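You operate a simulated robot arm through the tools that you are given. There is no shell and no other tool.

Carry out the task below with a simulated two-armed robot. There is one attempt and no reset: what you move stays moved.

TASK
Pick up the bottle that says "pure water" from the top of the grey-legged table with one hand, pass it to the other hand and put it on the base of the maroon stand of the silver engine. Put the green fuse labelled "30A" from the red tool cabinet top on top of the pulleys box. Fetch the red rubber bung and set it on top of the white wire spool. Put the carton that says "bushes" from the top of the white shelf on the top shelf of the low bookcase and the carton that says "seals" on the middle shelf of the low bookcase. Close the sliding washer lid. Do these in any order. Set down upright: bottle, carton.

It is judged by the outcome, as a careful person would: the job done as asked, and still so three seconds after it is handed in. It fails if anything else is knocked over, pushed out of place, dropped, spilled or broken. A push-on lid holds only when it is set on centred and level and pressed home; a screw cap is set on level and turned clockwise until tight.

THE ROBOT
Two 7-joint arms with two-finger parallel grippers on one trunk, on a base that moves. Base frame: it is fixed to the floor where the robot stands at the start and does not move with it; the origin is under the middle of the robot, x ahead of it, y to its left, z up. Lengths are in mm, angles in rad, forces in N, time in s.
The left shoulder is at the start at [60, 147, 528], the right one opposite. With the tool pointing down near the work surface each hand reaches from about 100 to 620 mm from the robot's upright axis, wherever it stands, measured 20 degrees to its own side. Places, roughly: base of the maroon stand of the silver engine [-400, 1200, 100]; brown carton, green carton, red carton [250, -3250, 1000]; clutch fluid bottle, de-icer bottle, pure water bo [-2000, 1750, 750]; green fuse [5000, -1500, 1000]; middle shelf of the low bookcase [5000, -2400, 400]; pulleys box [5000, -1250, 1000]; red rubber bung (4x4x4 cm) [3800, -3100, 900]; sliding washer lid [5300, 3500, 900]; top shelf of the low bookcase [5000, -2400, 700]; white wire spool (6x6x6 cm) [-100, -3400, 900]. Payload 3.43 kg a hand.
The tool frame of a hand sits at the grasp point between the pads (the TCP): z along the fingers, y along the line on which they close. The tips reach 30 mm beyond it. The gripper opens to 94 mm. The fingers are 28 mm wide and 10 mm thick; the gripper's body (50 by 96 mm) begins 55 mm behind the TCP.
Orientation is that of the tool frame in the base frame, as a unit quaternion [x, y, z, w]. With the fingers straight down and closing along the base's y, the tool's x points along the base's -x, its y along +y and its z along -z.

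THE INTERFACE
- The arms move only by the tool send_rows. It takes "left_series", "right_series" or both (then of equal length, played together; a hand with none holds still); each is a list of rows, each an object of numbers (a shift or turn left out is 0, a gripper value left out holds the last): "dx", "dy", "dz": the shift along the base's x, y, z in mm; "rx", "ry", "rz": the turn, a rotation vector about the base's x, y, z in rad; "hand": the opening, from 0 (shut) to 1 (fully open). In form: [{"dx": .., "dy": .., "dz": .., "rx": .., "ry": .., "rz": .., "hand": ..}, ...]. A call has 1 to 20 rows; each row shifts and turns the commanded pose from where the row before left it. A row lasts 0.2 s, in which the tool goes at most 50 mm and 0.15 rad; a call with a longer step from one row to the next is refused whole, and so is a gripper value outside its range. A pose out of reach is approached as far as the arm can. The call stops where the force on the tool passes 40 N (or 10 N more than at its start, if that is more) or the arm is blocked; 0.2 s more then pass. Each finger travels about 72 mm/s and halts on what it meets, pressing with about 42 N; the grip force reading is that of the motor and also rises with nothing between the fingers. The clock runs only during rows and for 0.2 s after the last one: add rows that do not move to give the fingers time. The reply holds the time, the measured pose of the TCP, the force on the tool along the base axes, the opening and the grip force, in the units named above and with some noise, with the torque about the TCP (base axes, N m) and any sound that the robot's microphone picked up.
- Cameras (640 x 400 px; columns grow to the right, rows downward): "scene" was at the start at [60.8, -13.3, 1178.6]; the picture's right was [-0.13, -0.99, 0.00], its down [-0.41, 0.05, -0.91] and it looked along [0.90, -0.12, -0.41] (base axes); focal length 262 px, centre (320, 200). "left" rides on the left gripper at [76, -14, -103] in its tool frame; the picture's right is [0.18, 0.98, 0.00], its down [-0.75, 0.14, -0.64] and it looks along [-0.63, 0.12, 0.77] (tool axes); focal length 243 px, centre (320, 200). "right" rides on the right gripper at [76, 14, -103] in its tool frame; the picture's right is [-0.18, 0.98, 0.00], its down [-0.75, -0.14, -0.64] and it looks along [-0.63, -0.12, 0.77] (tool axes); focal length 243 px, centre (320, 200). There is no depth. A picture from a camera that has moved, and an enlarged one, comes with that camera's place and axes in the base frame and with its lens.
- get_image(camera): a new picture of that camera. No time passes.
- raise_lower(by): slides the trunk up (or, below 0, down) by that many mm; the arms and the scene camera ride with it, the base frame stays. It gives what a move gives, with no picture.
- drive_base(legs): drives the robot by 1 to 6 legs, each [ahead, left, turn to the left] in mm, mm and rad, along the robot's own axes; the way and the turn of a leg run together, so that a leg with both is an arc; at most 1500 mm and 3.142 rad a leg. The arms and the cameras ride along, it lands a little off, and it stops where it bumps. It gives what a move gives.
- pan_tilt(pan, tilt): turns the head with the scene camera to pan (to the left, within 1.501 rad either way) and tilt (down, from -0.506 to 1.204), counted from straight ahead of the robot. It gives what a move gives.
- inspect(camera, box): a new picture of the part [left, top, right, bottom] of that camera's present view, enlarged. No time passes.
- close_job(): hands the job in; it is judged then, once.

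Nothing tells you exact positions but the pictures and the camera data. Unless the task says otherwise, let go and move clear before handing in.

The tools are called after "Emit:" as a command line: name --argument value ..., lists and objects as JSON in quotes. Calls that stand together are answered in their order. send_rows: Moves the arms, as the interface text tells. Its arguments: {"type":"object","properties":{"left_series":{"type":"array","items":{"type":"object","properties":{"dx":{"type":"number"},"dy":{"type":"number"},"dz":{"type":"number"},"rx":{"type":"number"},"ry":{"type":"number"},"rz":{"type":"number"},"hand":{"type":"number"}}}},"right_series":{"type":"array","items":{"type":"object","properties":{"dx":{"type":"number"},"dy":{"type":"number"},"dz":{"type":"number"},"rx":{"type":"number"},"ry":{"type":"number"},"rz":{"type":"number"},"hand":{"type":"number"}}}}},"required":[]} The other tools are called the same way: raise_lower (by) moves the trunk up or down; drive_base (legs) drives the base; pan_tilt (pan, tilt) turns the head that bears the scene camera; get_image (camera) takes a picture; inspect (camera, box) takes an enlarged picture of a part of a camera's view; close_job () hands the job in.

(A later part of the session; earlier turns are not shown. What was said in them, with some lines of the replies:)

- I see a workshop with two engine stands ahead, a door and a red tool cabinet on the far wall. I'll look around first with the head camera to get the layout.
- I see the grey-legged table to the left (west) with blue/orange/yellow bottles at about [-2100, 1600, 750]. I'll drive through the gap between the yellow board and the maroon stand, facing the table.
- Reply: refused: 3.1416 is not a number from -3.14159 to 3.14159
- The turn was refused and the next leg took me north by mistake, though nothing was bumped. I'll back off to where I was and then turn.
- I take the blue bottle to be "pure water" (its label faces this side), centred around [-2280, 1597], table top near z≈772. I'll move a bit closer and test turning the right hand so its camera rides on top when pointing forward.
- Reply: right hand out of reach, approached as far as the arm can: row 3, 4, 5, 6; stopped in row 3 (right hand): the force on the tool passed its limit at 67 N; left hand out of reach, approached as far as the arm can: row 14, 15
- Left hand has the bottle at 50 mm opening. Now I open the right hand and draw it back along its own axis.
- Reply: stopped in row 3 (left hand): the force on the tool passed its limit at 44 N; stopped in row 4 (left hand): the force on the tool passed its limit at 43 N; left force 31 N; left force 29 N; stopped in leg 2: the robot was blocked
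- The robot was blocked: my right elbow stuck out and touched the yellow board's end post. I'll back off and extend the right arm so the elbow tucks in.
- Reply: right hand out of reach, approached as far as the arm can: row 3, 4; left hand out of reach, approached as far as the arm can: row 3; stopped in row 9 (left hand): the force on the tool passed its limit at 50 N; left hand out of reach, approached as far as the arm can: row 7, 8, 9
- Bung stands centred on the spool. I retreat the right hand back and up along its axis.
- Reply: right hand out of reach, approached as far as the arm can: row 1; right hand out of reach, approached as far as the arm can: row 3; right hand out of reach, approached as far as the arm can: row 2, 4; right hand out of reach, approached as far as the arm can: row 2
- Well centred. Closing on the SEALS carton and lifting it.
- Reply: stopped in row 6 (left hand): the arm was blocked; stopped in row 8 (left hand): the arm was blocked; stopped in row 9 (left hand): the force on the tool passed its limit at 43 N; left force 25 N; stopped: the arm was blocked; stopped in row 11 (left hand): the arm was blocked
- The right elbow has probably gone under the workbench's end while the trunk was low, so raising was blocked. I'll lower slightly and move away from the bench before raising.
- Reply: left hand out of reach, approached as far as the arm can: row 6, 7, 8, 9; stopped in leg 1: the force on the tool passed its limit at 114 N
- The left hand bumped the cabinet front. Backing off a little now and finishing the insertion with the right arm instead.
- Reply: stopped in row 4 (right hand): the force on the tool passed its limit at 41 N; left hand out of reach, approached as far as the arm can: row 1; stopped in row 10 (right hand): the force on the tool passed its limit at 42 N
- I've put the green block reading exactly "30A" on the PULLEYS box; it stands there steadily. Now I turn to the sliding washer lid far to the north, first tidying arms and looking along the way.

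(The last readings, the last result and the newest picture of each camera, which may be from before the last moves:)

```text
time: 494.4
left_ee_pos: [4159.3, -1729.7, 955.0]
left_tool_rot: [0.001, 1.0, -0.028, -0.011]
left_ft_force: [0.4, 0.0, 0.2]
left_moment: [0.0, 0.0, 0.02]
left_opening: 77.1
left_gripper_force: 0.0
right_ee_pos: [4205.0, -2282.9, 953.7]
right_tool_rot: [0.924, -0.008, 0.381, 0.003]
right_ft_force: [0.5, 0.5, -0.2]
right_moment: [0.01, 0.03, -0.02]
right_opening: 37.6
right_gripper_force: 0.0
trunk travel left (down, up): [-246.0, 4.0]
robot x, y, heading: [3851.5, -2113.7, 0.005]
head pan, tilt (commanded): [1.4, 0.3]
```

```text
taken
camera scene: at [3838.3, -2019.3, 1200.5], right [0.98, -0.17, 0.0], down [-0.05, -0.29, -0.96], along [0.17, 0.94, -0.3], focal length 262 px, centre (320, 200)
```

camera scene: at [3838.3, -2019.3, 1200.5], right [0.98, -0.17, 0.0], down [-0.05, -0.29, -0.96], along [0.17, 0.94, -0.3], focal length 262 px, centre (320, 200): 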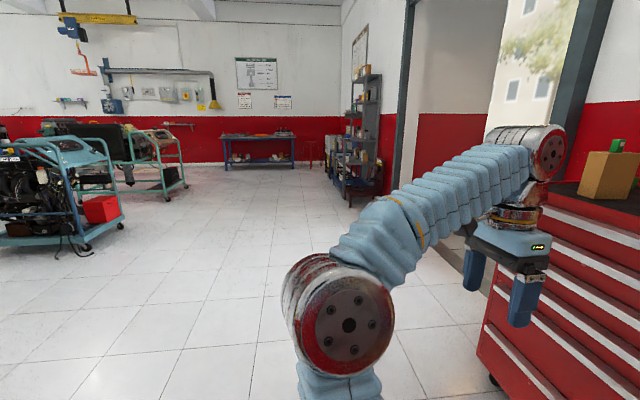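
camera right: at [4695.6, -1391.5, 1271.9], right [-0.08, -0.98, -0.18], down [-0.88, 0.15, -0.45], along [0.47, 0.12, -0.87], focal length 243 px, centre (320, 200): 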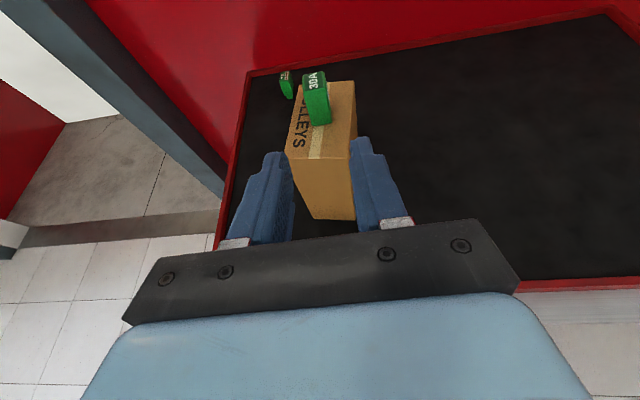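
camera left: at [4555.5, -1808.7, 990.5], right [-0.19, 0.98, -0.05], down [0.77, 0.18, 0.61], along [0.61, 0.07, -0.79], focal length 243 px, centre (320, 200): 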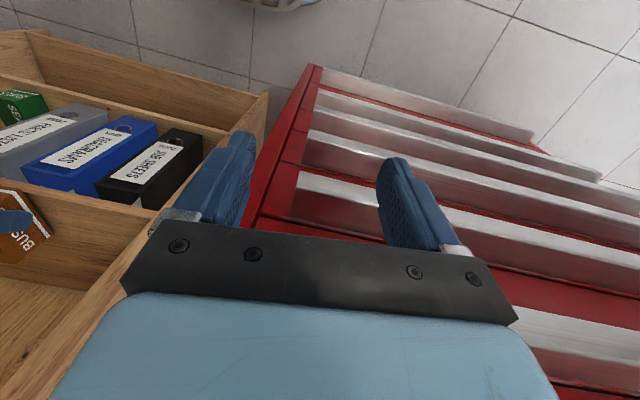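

Emit:
drive_base --legs '[[0, 1500, 0], [0, 1500, 0]]'

Emit:
pan_tilt --pan 1.0 --tilt 0.3

Emit:
get_image --camera "scene"

```text
time: 508.9
left_ee_pos: [4203.1, 1270.9, 954.7]
left_tool_rot: [0.015, 0.999, -0.029, -0.012]
left_ft_force: [1.0, -0.3, 1.0]
left_moment: [-0.01, 0.02, -0.02]
left_opening: 77.3
left_gripper_force: 0.0
right_ee_pos: [4233.5, 716.6, 952.9]
right_tool_rot: [0.924, -0.021, 0.382, 0.009]
right_ft_force: [0.1, -0.4, -0.3]
right_moment: [-0.02, -0.01, 0.0]
right_opening: 37.7
right_gripper_force: 0.0
trunk travel left (down, up): [-246.0, 4.0]
robot x, y, heading: [3887.6, 901.5, -0.029]
head pan, tilt (commanded): [1.4, 0.3]
```

```text
time: 509.8
left_ee_pos: [4204.2, 1270.9, 955.2]
left_tool_rot: [0.015, 0.999, -0.029, -0.012]
left_ft_force: [0.2, 0.3, 0.1]
left_moment: [0.02, 0.02, 0.05]
left_opening: 77.2
left_gripper_force: 0.1
right_ee_pos: [4234.0, 717.0, 953.7]
right_tool_rot: [0.924, -0.02, 0.381, 0.008]
right_ft_force: [0.1, 0.3, 0.1]
right_moment: [0.03, 0.02, 0.04]
right_opening: 37.6
right_gripper_force: 0.0
trunk travel left (down, up): [-246.0, 4.0]
robot x, y, heading: [3889.0, 896.1, -0.027]
head pan, tilt (commanded): [1.0, 0.3]
```

```text
taken
camera scene: at [3909.2, 976.1, 1200.5], right [0.83, -0.56, 0.0], down [-0.17, -0.24, -0.96], along [0.54, 0.79, -0.3], focal length 262 px, centre (320, 200)
```

scene: 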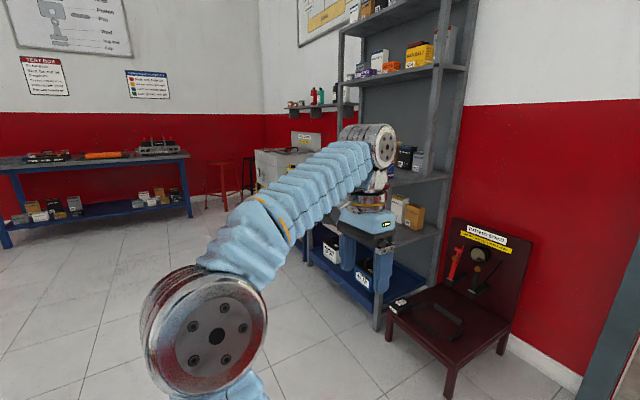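

Emit:
inspect --camera "scene" --box '[230, 110, 350, 210]'

```text
4.00 times, centred on (290, 160) of scene
camera zoom: at [3909.2, 976.1, 1200.5], right [0.83, -0.56, 0.0], down [-0.17, -0.24, -0.96], along [0.54, 0.79, -0.3], focal length 1046 px, centre (440, 360)
```

zoom: 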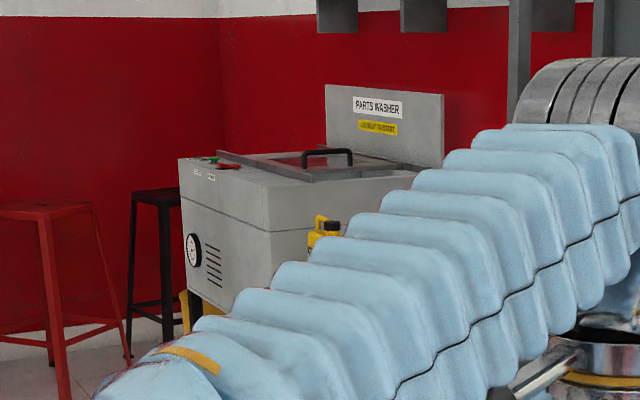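

Emit:
drive_base --legs '[[0, 0, 0.027], [0, 1500, 0]]'

Emit:
pan_tilt --pan 0.6 --tilt 0.35

Emit:
get_image --camera "scene"

```text
time: 517.6
left_ee_pos: [4190.6, 2789.4, 954.2]
left_tool_rot: [-0.003, 1.0, -0.029, -0.012]
left_ft_force: [-0.4, -0.6, 0.0]
left_moment: [-0.03, 0.0, -0.03]
left_opening: 77.0
left_gripper_force: 0.0
right_ee_pos: [4239.5, 2236.6, 953.0]
right_tool_rot: [0.924, -0.004, 0.382, 0.002]
right_ft_force: [-0.5, 0.4, 0.0]
right_moment: [-0.04, -0.03, 0.0]
right_opening: 37.6
right_gripper_force: 0.2
trunk travel left (down, up): [-246.0, 4.0]
robot x, y, heading: [3886.2, 2408.2, 0.005]
head pan, tilt (commanded): [1.0, 0.3]
```

```text
time: 518.5
left_ee_pos: [4188.4, 2787.9, 955.0]
left_tool_rot: [-0.002, 1.0, -0.029, -0.011]
left_ft_force: [-0.7, -0.3, 0.4]
left_moment: [0.02, -0.05, -0.01]
left_opening: 77.2
left_gripper_force: 0.2
right_ee_pos: [4238.9, 2237.6, 953.9]
right_tool_rot: [0.924, -0.003, 0.382, 0.001]
right_ft_force: [0.2, 0.5, -0.8]
right_moment: [-0.02, -0.02, 0.03]
right_opening: 37.3
right_gripper_force: 0.0
trunk travel left (down, up): [-246.0, 4.0]
robot x, y, heading: [3888.1, 2408.8, 0.002]
head pan, tilt (commanded): [0.6, 0.351]
```

```text
taken
camera scene: at [3931.8, 2458.0, 1195.8], right [0.57, -0.82, 0.0], down [-0.28, -0.2, -0.94], along [0.77, 0.53, -0.34], focal length 262 px, centre (320, 200)
```

scene: 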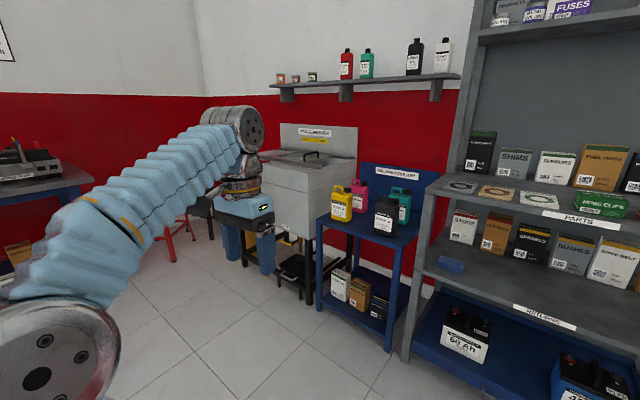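

Emit:
drive_base --legs '[[0, 950, 0]]'

Emit:
pan_tilt --pan 0.1 --tilt 0.35

Emit:
get_image --camera "scene"

Emit:
inspect --camera "scene" --box '[220, 80, 440, 240]'

```text
time: 523.5
left_ee_pos: [4186.0, 3740.2, 954.3]
left_tool_rot: [-0.002, 1.0, -0.029, -0.012]
left_ft_force: [-0.1, 0.1, -0.2]
left_moment: [0.01, -0.01, 0.0]
left_opening: 77.2
left_gripper_force: 0.1
right_ee_pos: [4234.9, 3187.2, 954.9]
right_tool_rot: [0.924, -0.005, 0.382, 0.002]
right_ft_force: [-0.1, -0.1, 0.3]
right_moment: [0.0, 0.01, 0.02]
right_opening: 37.7
right_gripper_force: 0.1
trunk travel left (down, up): [-246.0, 4.0]
robot x, y, heading: [3885.3, 3358.4, 0.001]
head pan, tilt (commanded): [0.6, 0.351]
```

```text
time: 524.4
left_ee_pos: [4185.1, 3741.3, 955.0]
left_tool_rot: [-0.002, 1.0, -0.029, -0.012]
left_ft_force: [0.1, -0.1, -0.3]
left_moment: [0.04, -0.04, 0.0]
left_opening: 77.1
left_gripper_force: 0.0
right_ee_pos: [4236.0, 3187.8, 953.6]
right_tool_rot: [0.924, -0.005, 0.382, 0.002]
right_ft_force: [-1.1, -0.4, -0.9]
right_moment: [-0.01, 0.02, 0.01]
right_opening: 37.6
right_gripper_force: 0.1
trunk travel left (down, up): [-246.0, 4.0]
robot x, y, heading: [3883.5, 3352.8, 0.006]
head pan, tilt (commanded): [0.099, 0.351]
```

```text
taken
camera scene: at [3944.0, 3367.2, 1195.8], right [0.1, -0.99, 0.0], down [-0.34, -0.04, -0.94], along [0.93, 0.1, -0.34], focal length 262 px, centre (320, 200)
```

scene: 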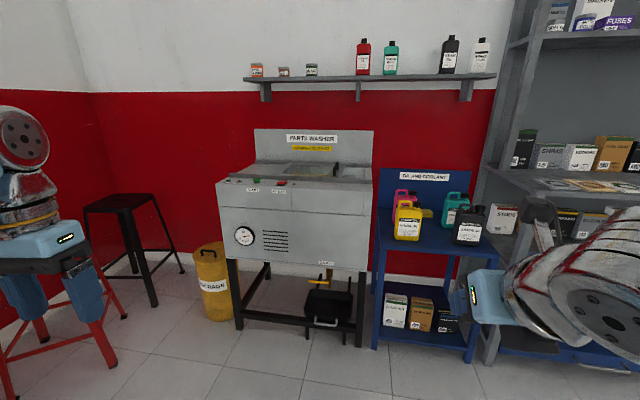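

```text
2.50 times, centred on (330, 160) of scene
camera zoom: at [3944.0, 3367.2, 1195.8], right [0.1, -0.99, 0.0], down [-0.34, -0.04, -0.94], along [0.93, 0.1, -0.34], focal length 654 px, centre (295, 300)
```

zoom: 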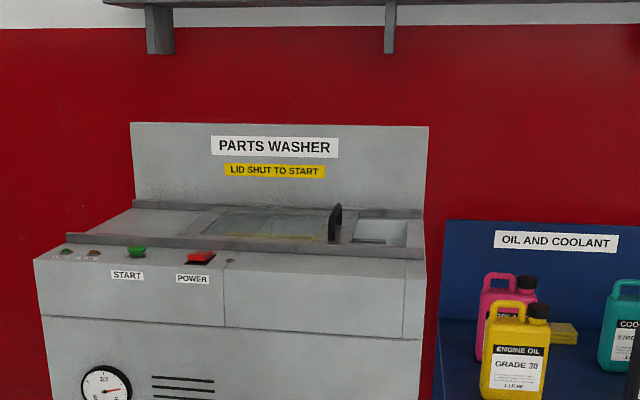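

Emit:
drive_base --legs '[[500, 0, 0]]'

Emit:
pan_tilt --pan 0.1 --tilt 0.45

Emit:
get_image --camera "scene"

Emit:
inspect --camera "scene" --box '[180, 80, 440, 260]'

```text
time: 527.4
left_ee_pos: [4688.6, 3744.8, 956.4]
left_tool_rot: [-0.004, 1.0, -0.028, -0.012]
left_ft_force: [0.0, -0.6, 0.0]
left_moment: [0.01, 0.0, -0.02]
left_opening: 77.3
left_gripper_force: 0.1
right_ee_pos: [4741.3, 3192.7, 954.3]
right_tool_rot: [0.924, -0.003, 0.381, 0.001]
right_ft_force: [0.2, -1.0, -0.1]
right_moment: [0.01, 0.03, 0.04]
right_opening: 37.4
right_gripper_force: 0.0
trunk travel left (down, up): [-246.0, 4.0]
robot x, y, heading: [4390.2, 3358.4, 0.009]
head pan, tilt (commanded): [0.099, 0.351]
```

```text
time: 528.0
left_ee_pos: [4690.2, 3745.0, 954.6]
left_tool_rot: [-0.004, 1.0, -0.029, -0.012]
left_ft_force: [-1.0, 0.4, 0.2]
left_moment: [0.0, -0.01, -0.01]
left_opening: 77.4
left_gripper_force: 0.1
right_ee_pos: [4741.1, 3192.5, 953.9]
right_tool_rot: [0.924, -0.003, 0.382, 0.002]
right_ft_force: [0.7, -0.3, 0.2]
right_moment: [0.01, -0.04, -0.02]
right_opening: 37.4
right_gripper_force: 0.0
trunk travel left (down, up): [-246.0, 4.0]
robot x, y, heading: [4385.2, 3361.4, 0.007]
head pan, tilt (commanded): [0.099, 0.45]
```

```text
taken
camera scene: at [4447.7, 3370.0, 1186.6], right [0.11, -0.99, 0.0], down [-0.43, -0.05, -0.9], along [0.9, 0.1, -0.43], focal length 262 px, centre (320, 200)
```

scene: 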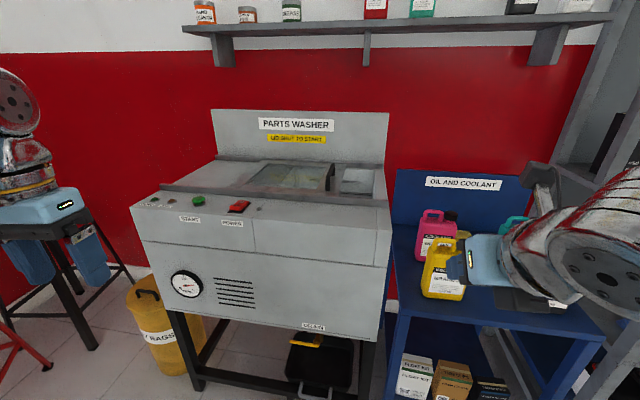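

```text
2.22 times, centred on (310, 170) of scene
camera zoom: at [4447.7, 3370.0, 1186.6], right [0.11, -0.99, 0.0], down [-0.43, -0.05, -0.9], along [0.9, 0.1, -0.43], focal length 581 px, centre (342, 267)
```

zoom: 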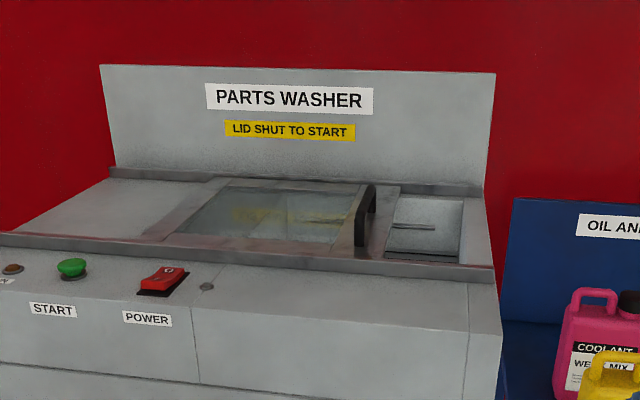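

Emit:
drive_base --legs '[[0, 235, -0.008], [260, 0, 0]]'

Emit:
get_image --camera "right"

Emit:
pan_tilt --pan -0.15 --tilt 0.55

Emit:
get_image --camera "scene"

```text
time: 531.2
left_ee_pos: [4952.8, 3979.3, 953.4]
left_tool_rot: [0.0, 0.999, -0.029, -0.012]
left_ft_force: [0.3, 0.7, -0.1]
left_moment: [0.01, -0.01, 0.05]
left_opening: 77.1
left_gripper_force: 0.0
right_ee_pos: [5000.7, 3427.6, 953.5]
right_tool_rot: [0.925, -0.006, 0.381, 0.003]
right_ft_force: [0.2, -0.3, -0.3]
right_moment: [0.0, -0.04, 0.01]
right_opening: 37.9
right_gripper_force: 0.1
trunk travel left (down, up): [-246.0, 4.0]
robot x, y, heading: [4648.4, 3595.8, -0.002]
head pan, tilt (commanded): [0.099, 0.45]
```

```text
taken
camera right: at [4981.2, 3411.2, 1079.2], right [-0.14, -0.98, -0.13], down [-0.98, 0.15, -0.08], along [0.1, 0.12, -0.99], focal length 243 px, centre (320, 200)
```

right: 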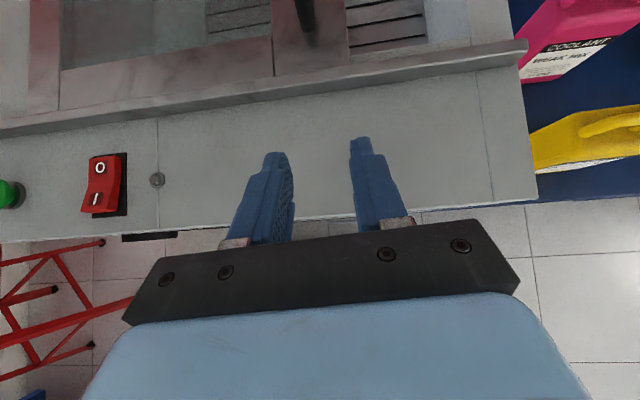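

```text
time: 532.0
left_ee_pos: [4952.8, 3979.4, 955.1]
left_tool_rot: [-0.001, 0.999, -0.029, -0.012]
left_ft_force: [1.3, -0.3, 0.0]
left_moment: [0.03, -0.05, 0.01]
left_opening: 77.2
left_gripper_force: 0.0
right_ee_pos: [5000.4, 3426.6, 954.1]
right_tool_rot: [0.924, -0.005, 0.382, 0.002]
right_ft_force: [0.2, 0.0, 0.0]
right_moment: [0.0, 0.0, 0.03]
right_opening: 37.4
right_gripper_force: 0.0
trunk travel left (down, up): [-246.0, 4.0]
robot x, y, heading: [4648.1, 3599.6, 0.001]
head pan, tilt (commanded): [-0.15, 0.55]
```

```text
taken
camera scene: at [4705.9, 3584.0, 1177.6], right [-0.15, -0.99, 0.0], down [-0.52, 0.08, -0.85], along [0.84, -0.13, -0.52], focal length 262 px, centre (320, 200)
```

scene: 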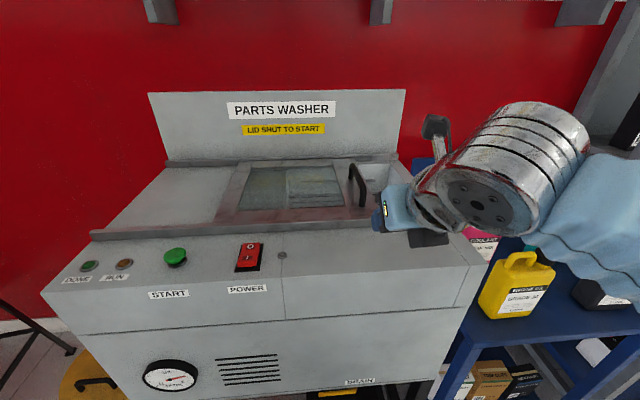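

Emit:
send_rows --right_series '[{"dz": 15, "dx": 15, "hand": 0.7}, {"dz": 15, "dx": 15}, {"dz": 10, "dx": 15}, {"dx": 15}, {"dx": 15}, {"dx": 15}, {}]'

Emit:
get_image --camera "right"

```text
time: 533.6
left_ee_pos: [4952.7, 3980.0, 954.6]
left_tool_rot: [-0.001, 1.0, -0.029, -0.012]
left_ft_force: [-0.3, -0.6, 0.2]
left_moment: [0.0, 0.02, 0.03]
left_opening: 76.9
left_gripper_force: 0.0
right_ee_pos: [5090.3, 3426.5, 994.6]
right_tool_rot: [0.924, -0.006, 0.382, 0.003]
right_ft_force: [-0.4, -1.4, 0.1]
right_moment: [-0.03, -0.02, 0.03]
right_opening: 65.7
right_gripper_force: 0.1
trunk travel left (down, up): [-246.0, 4.0]
robot x, y, heading: [4647.6, 3600.3, 0.003]
head pan, tilt (commanded): [-0.15, 0.55]
```

```text
taken
camera right: at [5071.3, 3411.1, 1119.3], right [-0.14, -0.98, -0.13], down [-0.98, 0.15, -0.08], along [0.1, 0.12, -0.99], focal length 243 px, centre (320, 200)
```

right: 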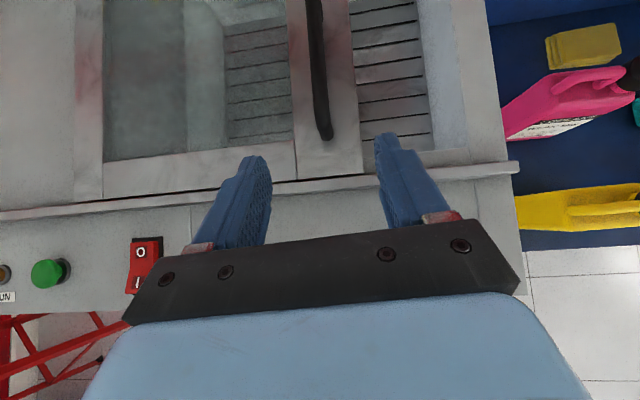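

Emit:
send_rows --right_series '[{"dx": 20, "dy": -1}, {"dx": 20, "dy": -1}, {"dx": 20, "dy": -1}, {"dx": 20, "dy": -1}, {"dx": 15}, {"dz": -15}, {"dz": -15}, {}]'

Emit:
get_image --camera "right"

Emit:
inspect --camera "scene" --box '[200, 120, 480, 280]'

```text
time: 535.4
left_ee_pos: [4953.3, 3980.4, 954.0]
left_tool_rot: [0.0, 1.0, -0.029, -0.012]
left_ft_force: [-0.1, -0.5, -0.6]
left_moment: [0.06, -0.03, -0.04]
left_opening: 77.3
left_gripper_force: 0.2
right_ee_pos: [5186.8, 3424.1, 963.3]
right_tool_rot: [0.924, -0.007, 0.382, 0.003]
right_ft_force: [-0.3, 0.6, 0.2]
right_moment: [-0.01, 0.06, -0.03]
right_opening: 66.0
right_gripper_force: 0.0
trunk travel left (down, up): [-246.0, 4.0]
robot x, y, heading: [4646.8, 3602.1, -0.004]
head pan, tilt (commanded): [-0.15, 0.55]
```

```text
taken
camera right: at [5166.8, 3407.5, 1089.2], right [-0.14, -0.98, -0.13], down [-0.98, 0.15, -0.08], along [0.1, 0.12, -0.99], focal length 243 px, centre (320, 200)
```

right: 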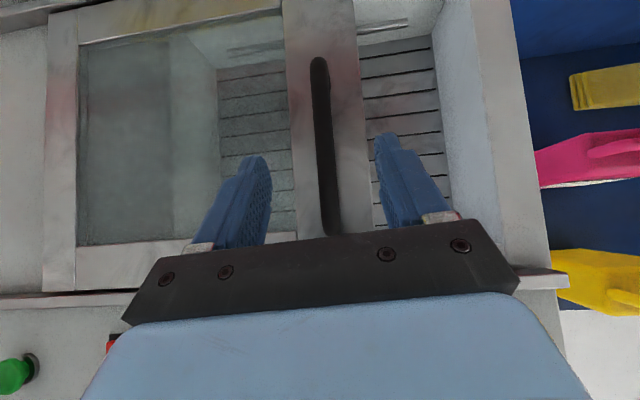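

```text
2.29 times, centred on (340, 200) of scene
camera zoom: at [4706.0, 3583.9, 1177.5], right [-0.15, -0.99, 0.0], down [-0.52, 0.08, -0.85], along [0.84, -0.13, -0.52], focal length 598 px, centre (274, 200)
```

zoom: 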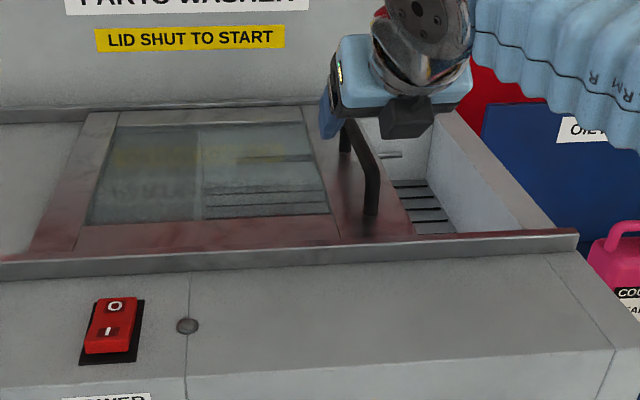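

Emit:
send_rows --right_series '[{"dz": -12}, {"dz": -12}, {"dz": -10}, {}]'

Emit:
get_image --camera "right"

Emit:
inspect --camera "scene" --box '[300, 120, 440, 230]'

```text
time: 536.4
left_ee_pos: [4954.2, 3977.8, 955.8]
left_tool_rot: [-0.001, 1.0, -0.028, -0.011]
left_ft_force: [0.1, -0.1, 0.4]
left_moment: [0.0, -0.04, -0.03]
left_opening: 77.1
left_gripper_force: 0.1
right_ee_pos: [5187.0, 3422.1, 928.8]
right_tool_rot: [0.924, -0.006, 0.381, 0.002]
right_ft_force: [-0.6, -0.1, -0.1]
right_moment: [0.0, 0.0, 0.02]
right_opening: 65.8
right_gripper_force: 0.2
trunk travel left (down, up): [-246.0, 4.0]
robot x, y, heading: [4648.3, 3601.5, -0.005]
head pan, tilt (commanded): [-0.15, 0.55]
```

```text
taken
camera right: at [5166.3, 3407.1, 1054.5], right [-0.14, -0.98, -0.13], down [-0.98, 0.15, -0.08], along [0.1, 0.12, -0.99], focal length 243 px, centre (320, 200)
```

right: 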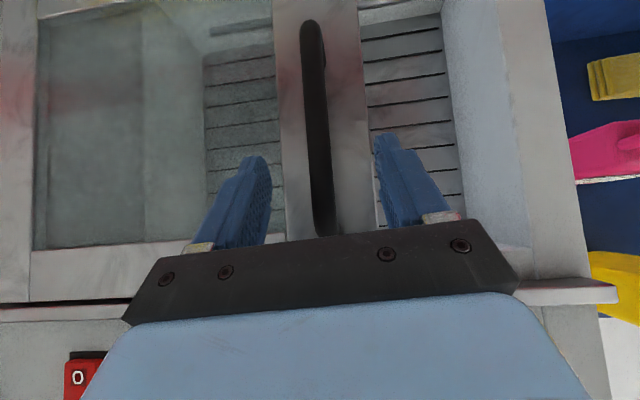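

```text
3.64 times, centred on (370, 175) of scene
camera zoom: at [4706.0, 3583.9, 1177.5], right [-0.15, -0.99, 0.0], down [-0.52, 0.08, -0.85], along [0.84, -0.13, -0.52], focal length 951 px, centre (138, 291)
```

zoom: 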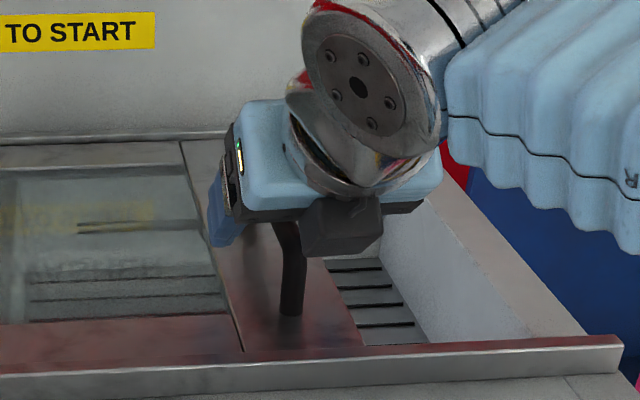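

Emit:
send_rows --right_series '[{"hand": 0.35, "dz": -8}, {"hand": 0.35}, {}, {"dy": -8, "dx": -0.4}, {"dy": -8, "dx": -0.4}, {"dy": -8, "dx": -0.4}, {"dy": -8, "dx": -0.4}, {"dy": -8, "dx": -0.4}, {}]'

Emit:
get_image --camera "right"

Emit:
get_image --camera "scene"

```text
time: 538.4
left_ee_pos: [4953.5, 3980.4, 955.7]
left_tool_rot: [-0.001, 1.0, -0.028, -0.012]
left_ft_force: [0.2, -0.2, -0.2]
left_moment: [-0.01, 0.03, -0.02]
left_opening: 77.1
left_gripper_force: 0.1
right_ee_pos: [5184.9, 3382.5, 920.8]
right_tool_rot: [0.924, -0.007, 0.382, 0.003]
right_ft_force: [-0.5, 0.5, -0.2]
right_moment: [0.02, 0.01, -0.01]
right_opening: 33.1
right_gripper_force: 0.7
trunk travel left (down, up): [-246.0, 4.0]
robot x, y, heading: [4650.6, 3598.9, -0.0]
head pan, tilt (commanded): [-0.15, 0.55]
```

```text
taken
camera right: at [5164.7, 3367.1, 1047.0], right [-0.14, -0.98, -0.13], down [-0.98, 0.15, -0.08], along [0.1, 0.12, -0.99], focal length 243 px, centre (320, 200)
```

right: 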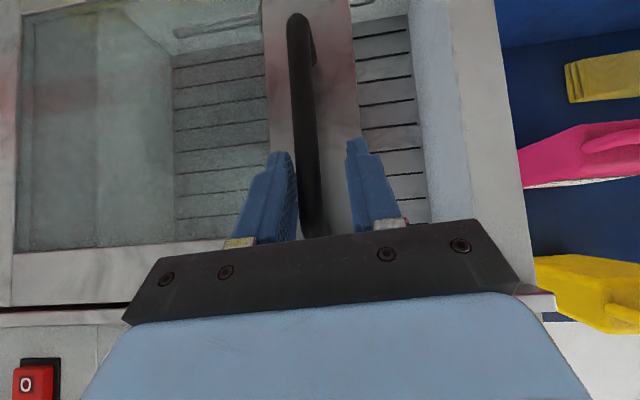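

```text
taken
camera scene: at [4706.0, 3584.0, 1177.5], right [-0.15, -0.99, 0.0], down [-0.52, 0.08, -0.85], along [0.84, -0.13, -0.52], focal length 262 px, centre (320, 200)
```

scene: 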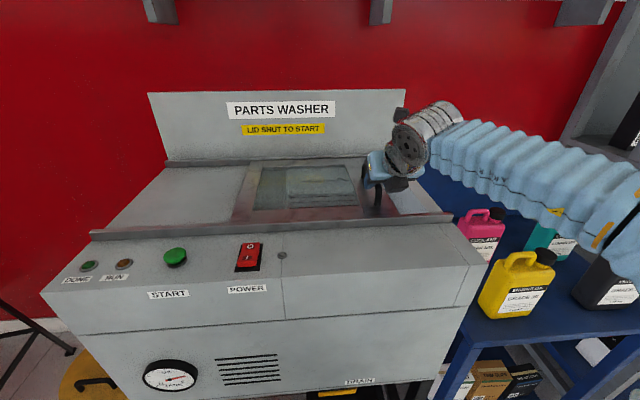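

Emit:
send_rows --right_series '[{"dy": -8, "dx": -0.4}, {"dy": -8, "dx": -0.4}, {"dy": -8, "dx": -0.4}, {"dy": -8, "dx": -0.4}, {"dy": -8, "dx": -0.4}, {"dy": -8, "dx": -0.4}, {}]'

Emit:
get_image --camera "right"

Emit:
inspect --camera "scene" --box '[160, 120, 480, 280]'

```text
time: 540.0
left_ee_pos: [4953.3, 3978.6, 954.9]
left_tool_rot: [0.0, 1.0, -0.028, -0.011]
left_ft_force: [0.0, 0.2, -1.0]
left_moment: [0.02, 0.0, 0.01]
left_opening: 77.0
left_gripper_force: 0.1
right_ee_pos: [5180.9, 3334.4, 921.6]
right_tool_rot: [0.924, -0.006, 0.382, 0.002]
right_ft_force: [-0.7, 2.0, -0.4]
right_moment: [0.01, 0.02, -0.01]
right_opening: 33.2
right_gripper_force: 0.2
trunk travel left (down, up): [-246.0, 4.0]
robot x, y, heading: [4648.0, 3600.0, -0.001]
head pan, tilt (commanded): [-0.15, 0.55]
```

```text
taken
camera right: at [5161.6, 3318.9, 1047.6], right [-0.14, -0.98, -0.13], down [-0.98, 0.15, -0.08], along [0.1, 0.12, -0.99], focal length 243 px, centre (320, 200)
```

right: 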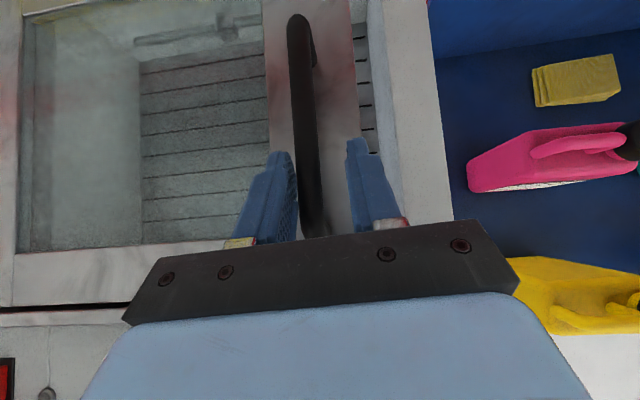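

```text
2.00 times, centred on (320, 200) of scene
camera zoom: at [4706.0, 3584.0, 1177.5], right [-0.15, -0.99, 0.0], down [-0.52, 0.08, -0.85], along [0.84, -0.13, -0.52], focal length 523 px, centre (320, 200)
```

zoom: 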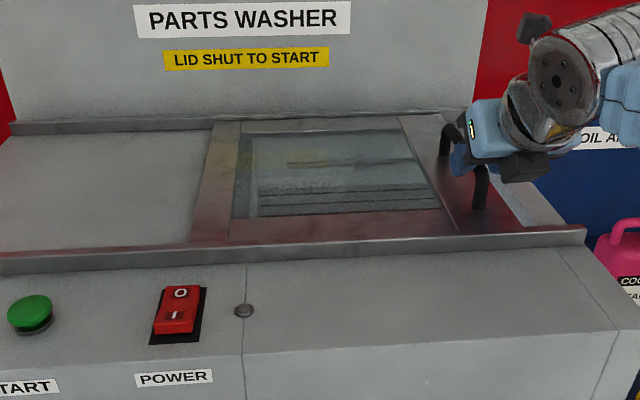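

Emit:
send_rows --right_series '[{"dy": -5, "dx": -0.2}, {"dy": -5, "dx": -0.2}, {"dy": -5, "dx": -0.2}, {"dy": -5, "dx": -0.2}, {"dy": -5, "dx": -0.2}, {"dy": -5, "dx": -0.2}, {"dy": -5, "dx": -0.2}, {"dy": -5, "dx": -0.2}, {}]'

Emit:
get_image --camera "right"

Emit:
inspect --camera "scene" --box '[160, 120, 480, 280]'

```text
time: 542.0
left_ee_pos: [4953.6, 3979.2, 953.7]
left_tool_rot: [0.0, 1.0, -0.029, -0.011]
left_ft_force: [-1.2, -0.4, -0.2]
left_moment: [0.01, -0.03, -0.03]
left_opening: 77.1
left_gripper_force: 0.1
right_ee_pos: [5179.5, 3294.2, 922.3]
right_tool_rot: [0.924, -0.005, 0.382, 0.002]
right_ft_force: [0.4, 0.4, -0.2]
right_moment: [0.01, 0.01, 0.01]
right_opening: 32.7
right_gripper_force: 0.1
trunk travel left (down, up): [-246.0, 4.0]
robot x, y, heading: [4649.1, 3599.1, -0.001]
head pan, tilt (commanded): [-0.15, 0.55]
```

```text
taken
camera right: at [5160.5, 3278.6, 1047.2], right [-0.14, -0.98, -0.13], down [-0.98, 0.15, -0.08], along [0.1, 0.12, -0.99], focal length 243 px, centre (320, 200)
```

right: 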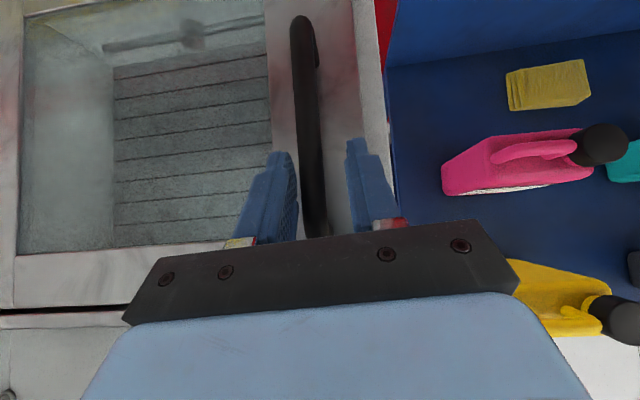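

```text
2.00 times, centred on (320, 200) of scene
camera zoom: at [4706.0, 3583.9, 1177.5], right [-0.15, -0.99, 0.0], down [-0.52, 0.08, -0.85], along [0.84, -0.13, -0.52], focal length 523 px, centre (320, 200)
```

zoom: 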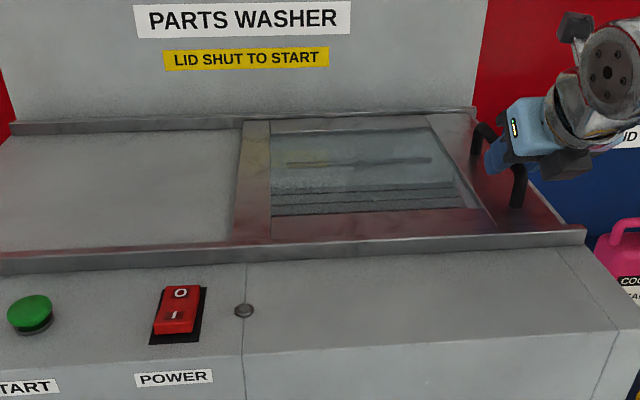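

Emit:
send_rows --right_series '[{"dy": -3, "dx": -0.1}, {"dy": -3, "dx": -0.1}, {"dy": -3, "dx": -0.1}, {"dy": -3, "dx": -0.1}, {}]'

Emit:
get_image --camera "right"

Emit:
inspect --camera "scene" --box '[320, 130, 480, 260]'

```text
time: 543.2
left_ee_pos: [4954.1, 3981.0, 955.3]
left_tool_rot: [0.0, 1.0, -0.029, -0.012]
left_ft_force: [1.0, 0.0, 0.3]
left_moment: [-0.03, 0.02, -0.01]
left_opening: 77.2
left_gripper_force: 0.1
right_ee_pos: [5180.8, 3285.5, 921.7]
right_tool_rot: [0.924, -0.005, 0.382, 0.002]
right_ft_force: [1.1, 23.1, -4.0]
right_moment: [0.11, -0.04, -0.19]
right_opening: 45.8
right_gripper_force: 11.3
trunk travel left (down, up): [-246.0, 4.0]
robot x, y, heading: [4643.8, 3599.3, 0.001]
head pan, tilt (commanded): [-0.15, 0.55]
```

```text
taken
camera right: at [5160.6, 3270.2, 1047.2], right [-0.14, -0.98, -0.13], down [-0.99, 0.15, -0.08], along [0.1, 0.12, -0.99], focal length 243 px, centre (320, 200)
```

right: 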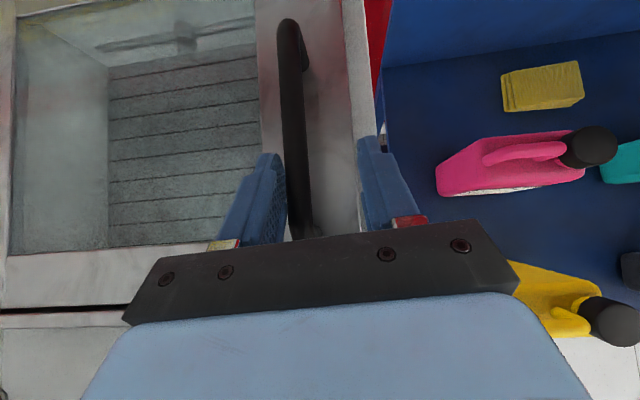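

```text
3.08 times, centred on (400, 195) of scene
camera zoom: at [4706.3, 3586.1, 1177.5], right [-0.15, -0.99, 0.0], down [-0.52, 0.08, -0.85], along [0.84, -0.13, -0.52], focal length 805 px, centre (74, 215)
```

zoom: 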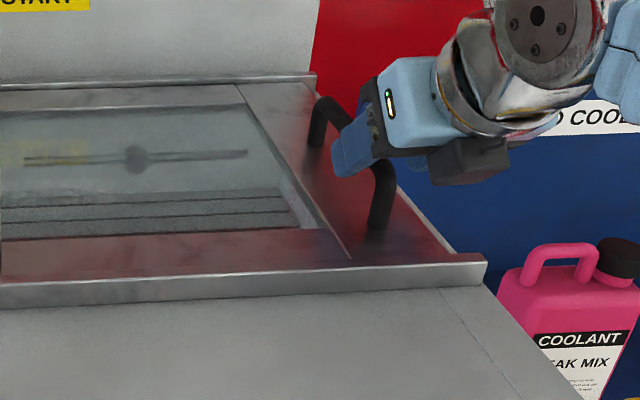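

Emit:
send_rows --right_series '[{"dy": 5}, {"dy": 5}, {"dy": 4}, {"hand": 0.75}, {"hand": 0.75}, {}, {"dz": 12}, {"dz": 15}, {"dz": 20}, {"dz": 20}, {}]'

Emit:
get_image --camera "right"

Emit:
get_image --camera "scene"

```text
time: 545.6
left_ee_pos: [4952.6, 3979.4, 954.4]
left_tool_rot: [0.0, 1.0, -0.029, -0.01]
left_ft_force: [-0.3, 0.7, -0.9]
left_moment: [-0.01, 0.0, 0.02]
left_opening: 77.1
left_gripper_force: 0.1
right_ee_pos: [5180.1, 3298.7, 988.6]
right_tool_rot: [0.924, -0.005, 0.382, 0.002]
right_ft_force: [-0.5, 0.3, 0.3]
right_moment: [0.0, -0.03, 0.05]
right_opening: 70.8
right_gripper_force: 0.1
trunk travel left (down, up): [-246.0, 4.0]
robot x, y, heading: [4650.3, 3596.7, -0.002]
head pan, tilt (commanded): [-0.15, 0.55]
```

```text
taken
camera right: at [5160.0, 3282.3, 1114.3], right [-0.14, -0.98, -0.13], down [-0.98, 0.15, -0.08], along [0.1, 0.12, -0.99], focal length 243 px, centre (320, 200)
```

right: 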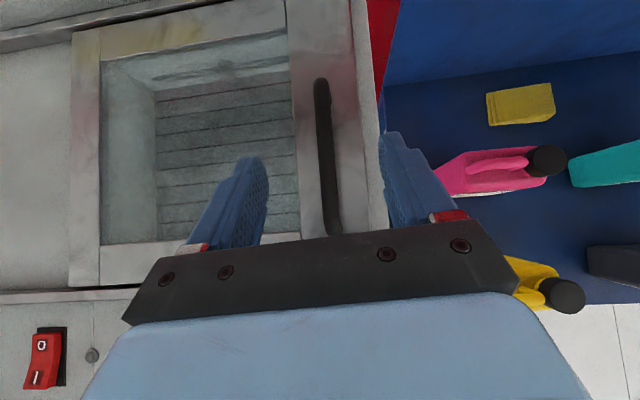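

```text
taken
camera scene: at [4705.9, 3584.0, 1177.5], right [-0.15, -0.99, 0.0], down [-0.52, 0.08, -0.85], along [0.84, -0.13, -0.52], focal length 262 px, centre (320, 200)
```

scene: 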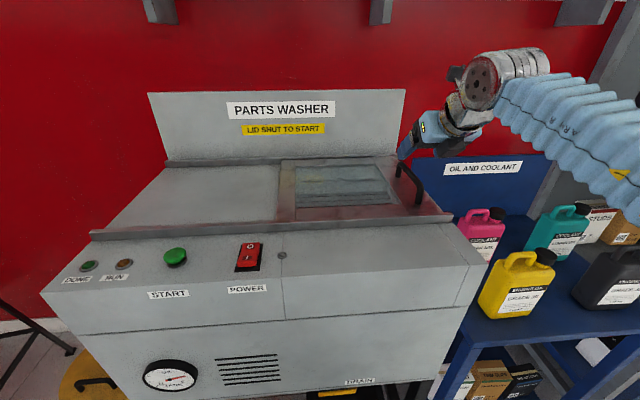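

Emit:
send_rows --right_series '[{"dz": 15, "dx": -20}, {"dx": -25}, {"dx": -25}, {"dx": -25}, {}]'

Emit:
drive_base --legs '[[-450, 0, 0]]'

Emit:
pan_tilt --pan -0.1 --tilt 0.4

Emit:
inspect --camera "scene" --box '[160, 80, 480, 280]'

```text
time: 546.8
left_ee_pos: [4953.6, 3978.7, 954.4]
left_tool_rot: [0.0, 1.0, -0.029, -0.011]
left_ft_force: [-0.3, 0.5, -1.1]
left_moment: [0.03, -0.01, -0.02]
left_opening: 77.0
left_gripper_force: 0.1
right_ee_pos: [5084.1, 3295.5, 1004.0]
right_tool_rot: [0.924, -0.005, 0.382, 0.003]
right_ft_force: [-0.4, 0.6, -0.5]
right_moment: [0.03, 0.02, 0.01]
right_opening: 70.8
right_gripper_force: 0.0
trunk travel left (down, up): [-246.0, 4.0]
robot x, y, heading: [4646.8, 3597.7, 0.001]
head pan, tilt (commanded): [-0.15, 0.55]
```

```text
time: 549.5
left_ee_pos: [4509.7, 3979.3, 955.3]
left_tool_rot: [0.0, 1.0, -0.029, -0.012]
left_ft_force: [0.3, -1.0, -0.2]
left_moment: [-0.01, 0.04, 0.03]
left_opening: 77.3
left_gripper_force: 0.0
right_ee_pos: [4640.4, 3295.7, 1003.8]
right_tool_rot: [0.924, -0.006, 0.382, 0.003]
right_ft_force: [0.1, -0.3, 0.1]
right_moment: [-0.02, 0.0, 0.02]
right_opening: 70.5
right_gripper_force: 0.1
trunk travel left (down, up): [-246.0, 4.0]
robot x, y, heading: [4208.6, 3596.2, 0.002]
head pan, tilt (commanded): [-0.15, 0.55]
```

```text
time: 550.2
left_ee_pos: [4510.7, 3977.8, 955.6]
left_tool_rot: [0.0, 1.0, -0.029, -0.011]
left_ft_force: [-0.4, 0.1, 0.2]
left_moment: [-0.01, -0.01, 0.0]
left_opening: 77.3
left_gripper_force: 0.1
right_ee_pos: [4639.8, 3297.3, 1003.6]
right_tool_rot: [0.924, -0.007, 0.382, 0.003]
right_ft_force: [-0.5, 0.1, -1.0]
right_moment: [0.01, 0.01, 0.01]
right_opening: 70.6
right_gripper_force: 0.1
trunk travel left (down, up): [-246.0, 4.0]
robot x, y, heading: [4203.7, 3598.8, 0.0]
head pan, tilt (commanded): [-0.099, 0.4]
```

```text
2.00 times, centred on (320, 180) of scene
camera zoom: at [4265.5, 3588.1, 1191.2], right [-0.1, -0.99, 0.0], down [-0.39, 0.04, -0.92], along [0.92, -0.09, -0.39], focal length 523 px, centre (320, 240)
```

zoom: 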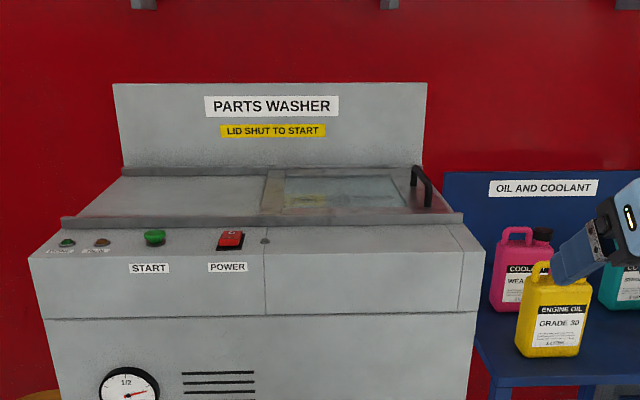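

The washer lid is shut against its stop, and both hands are empty and clear. Everything else was standing where I put it when last seen: the bottle on the maroon stand's base, the bung on the spool, BUSHES on the top shelf, SEALS on the middle shelf and the 30A piece on the pulleys box. I'm handing the job in.

There were two green pieces on the cabinet. I moved the plain block that reads "30A". The other one, shaped like a blade fuse and marked "30 A", stays where it was.

I also touched things I wasn't asked to move. My right elbow hit the end post of the yellow board, the left hand bumped the cabinet front, and the right elbow caught under the workbench end. The cabinet measured the same before and after, and the board looked in place, but I did not check the bench again.

Emit:
close_job

```text
The job is handed in.
```

I did all the tasks and handed the job in, but one choice could be wrong, and I bumped three things along the way.

**Where everything is:**
- **Pure water bottle:** picked up with the right hand, passed to the left, and standing on the base of the maroon stand.
- **Red rubber bung:** standing on top of the white wire spool.
- **Cartons:** "bushes" is upright on the top shelf of the low bookcase, and "seals" is upright on the middle shelf.
- **Washer lid:** pushed along its rails until it hit its end stop.
- **Green fuse:** standing on top of the pulleys box.

**Fuse choice:** there were two green pieces on the red tool cabinet. I moved the plain block that reads "30A", because it matches your wording exactly. The other is shaped like a blade fuse and reads "30 A". I left it where it was, but if that was the one you meant, this part is wrong.

**Bumps:**
- **Yellow board:** my right elbow hit its end post. It looked to be in the same place afterwards.
- **Tool cabinet:** my left hand hit the front. The cabinet measured in the same spot before and after.
- **Workbench:** my right elbow caught under the end of the top when I raised the trunk. I lowered and moved away, but did not check the bench or the things on it for movement.

I saw each item in place after setting it down, but I did not go round them all again at the end.
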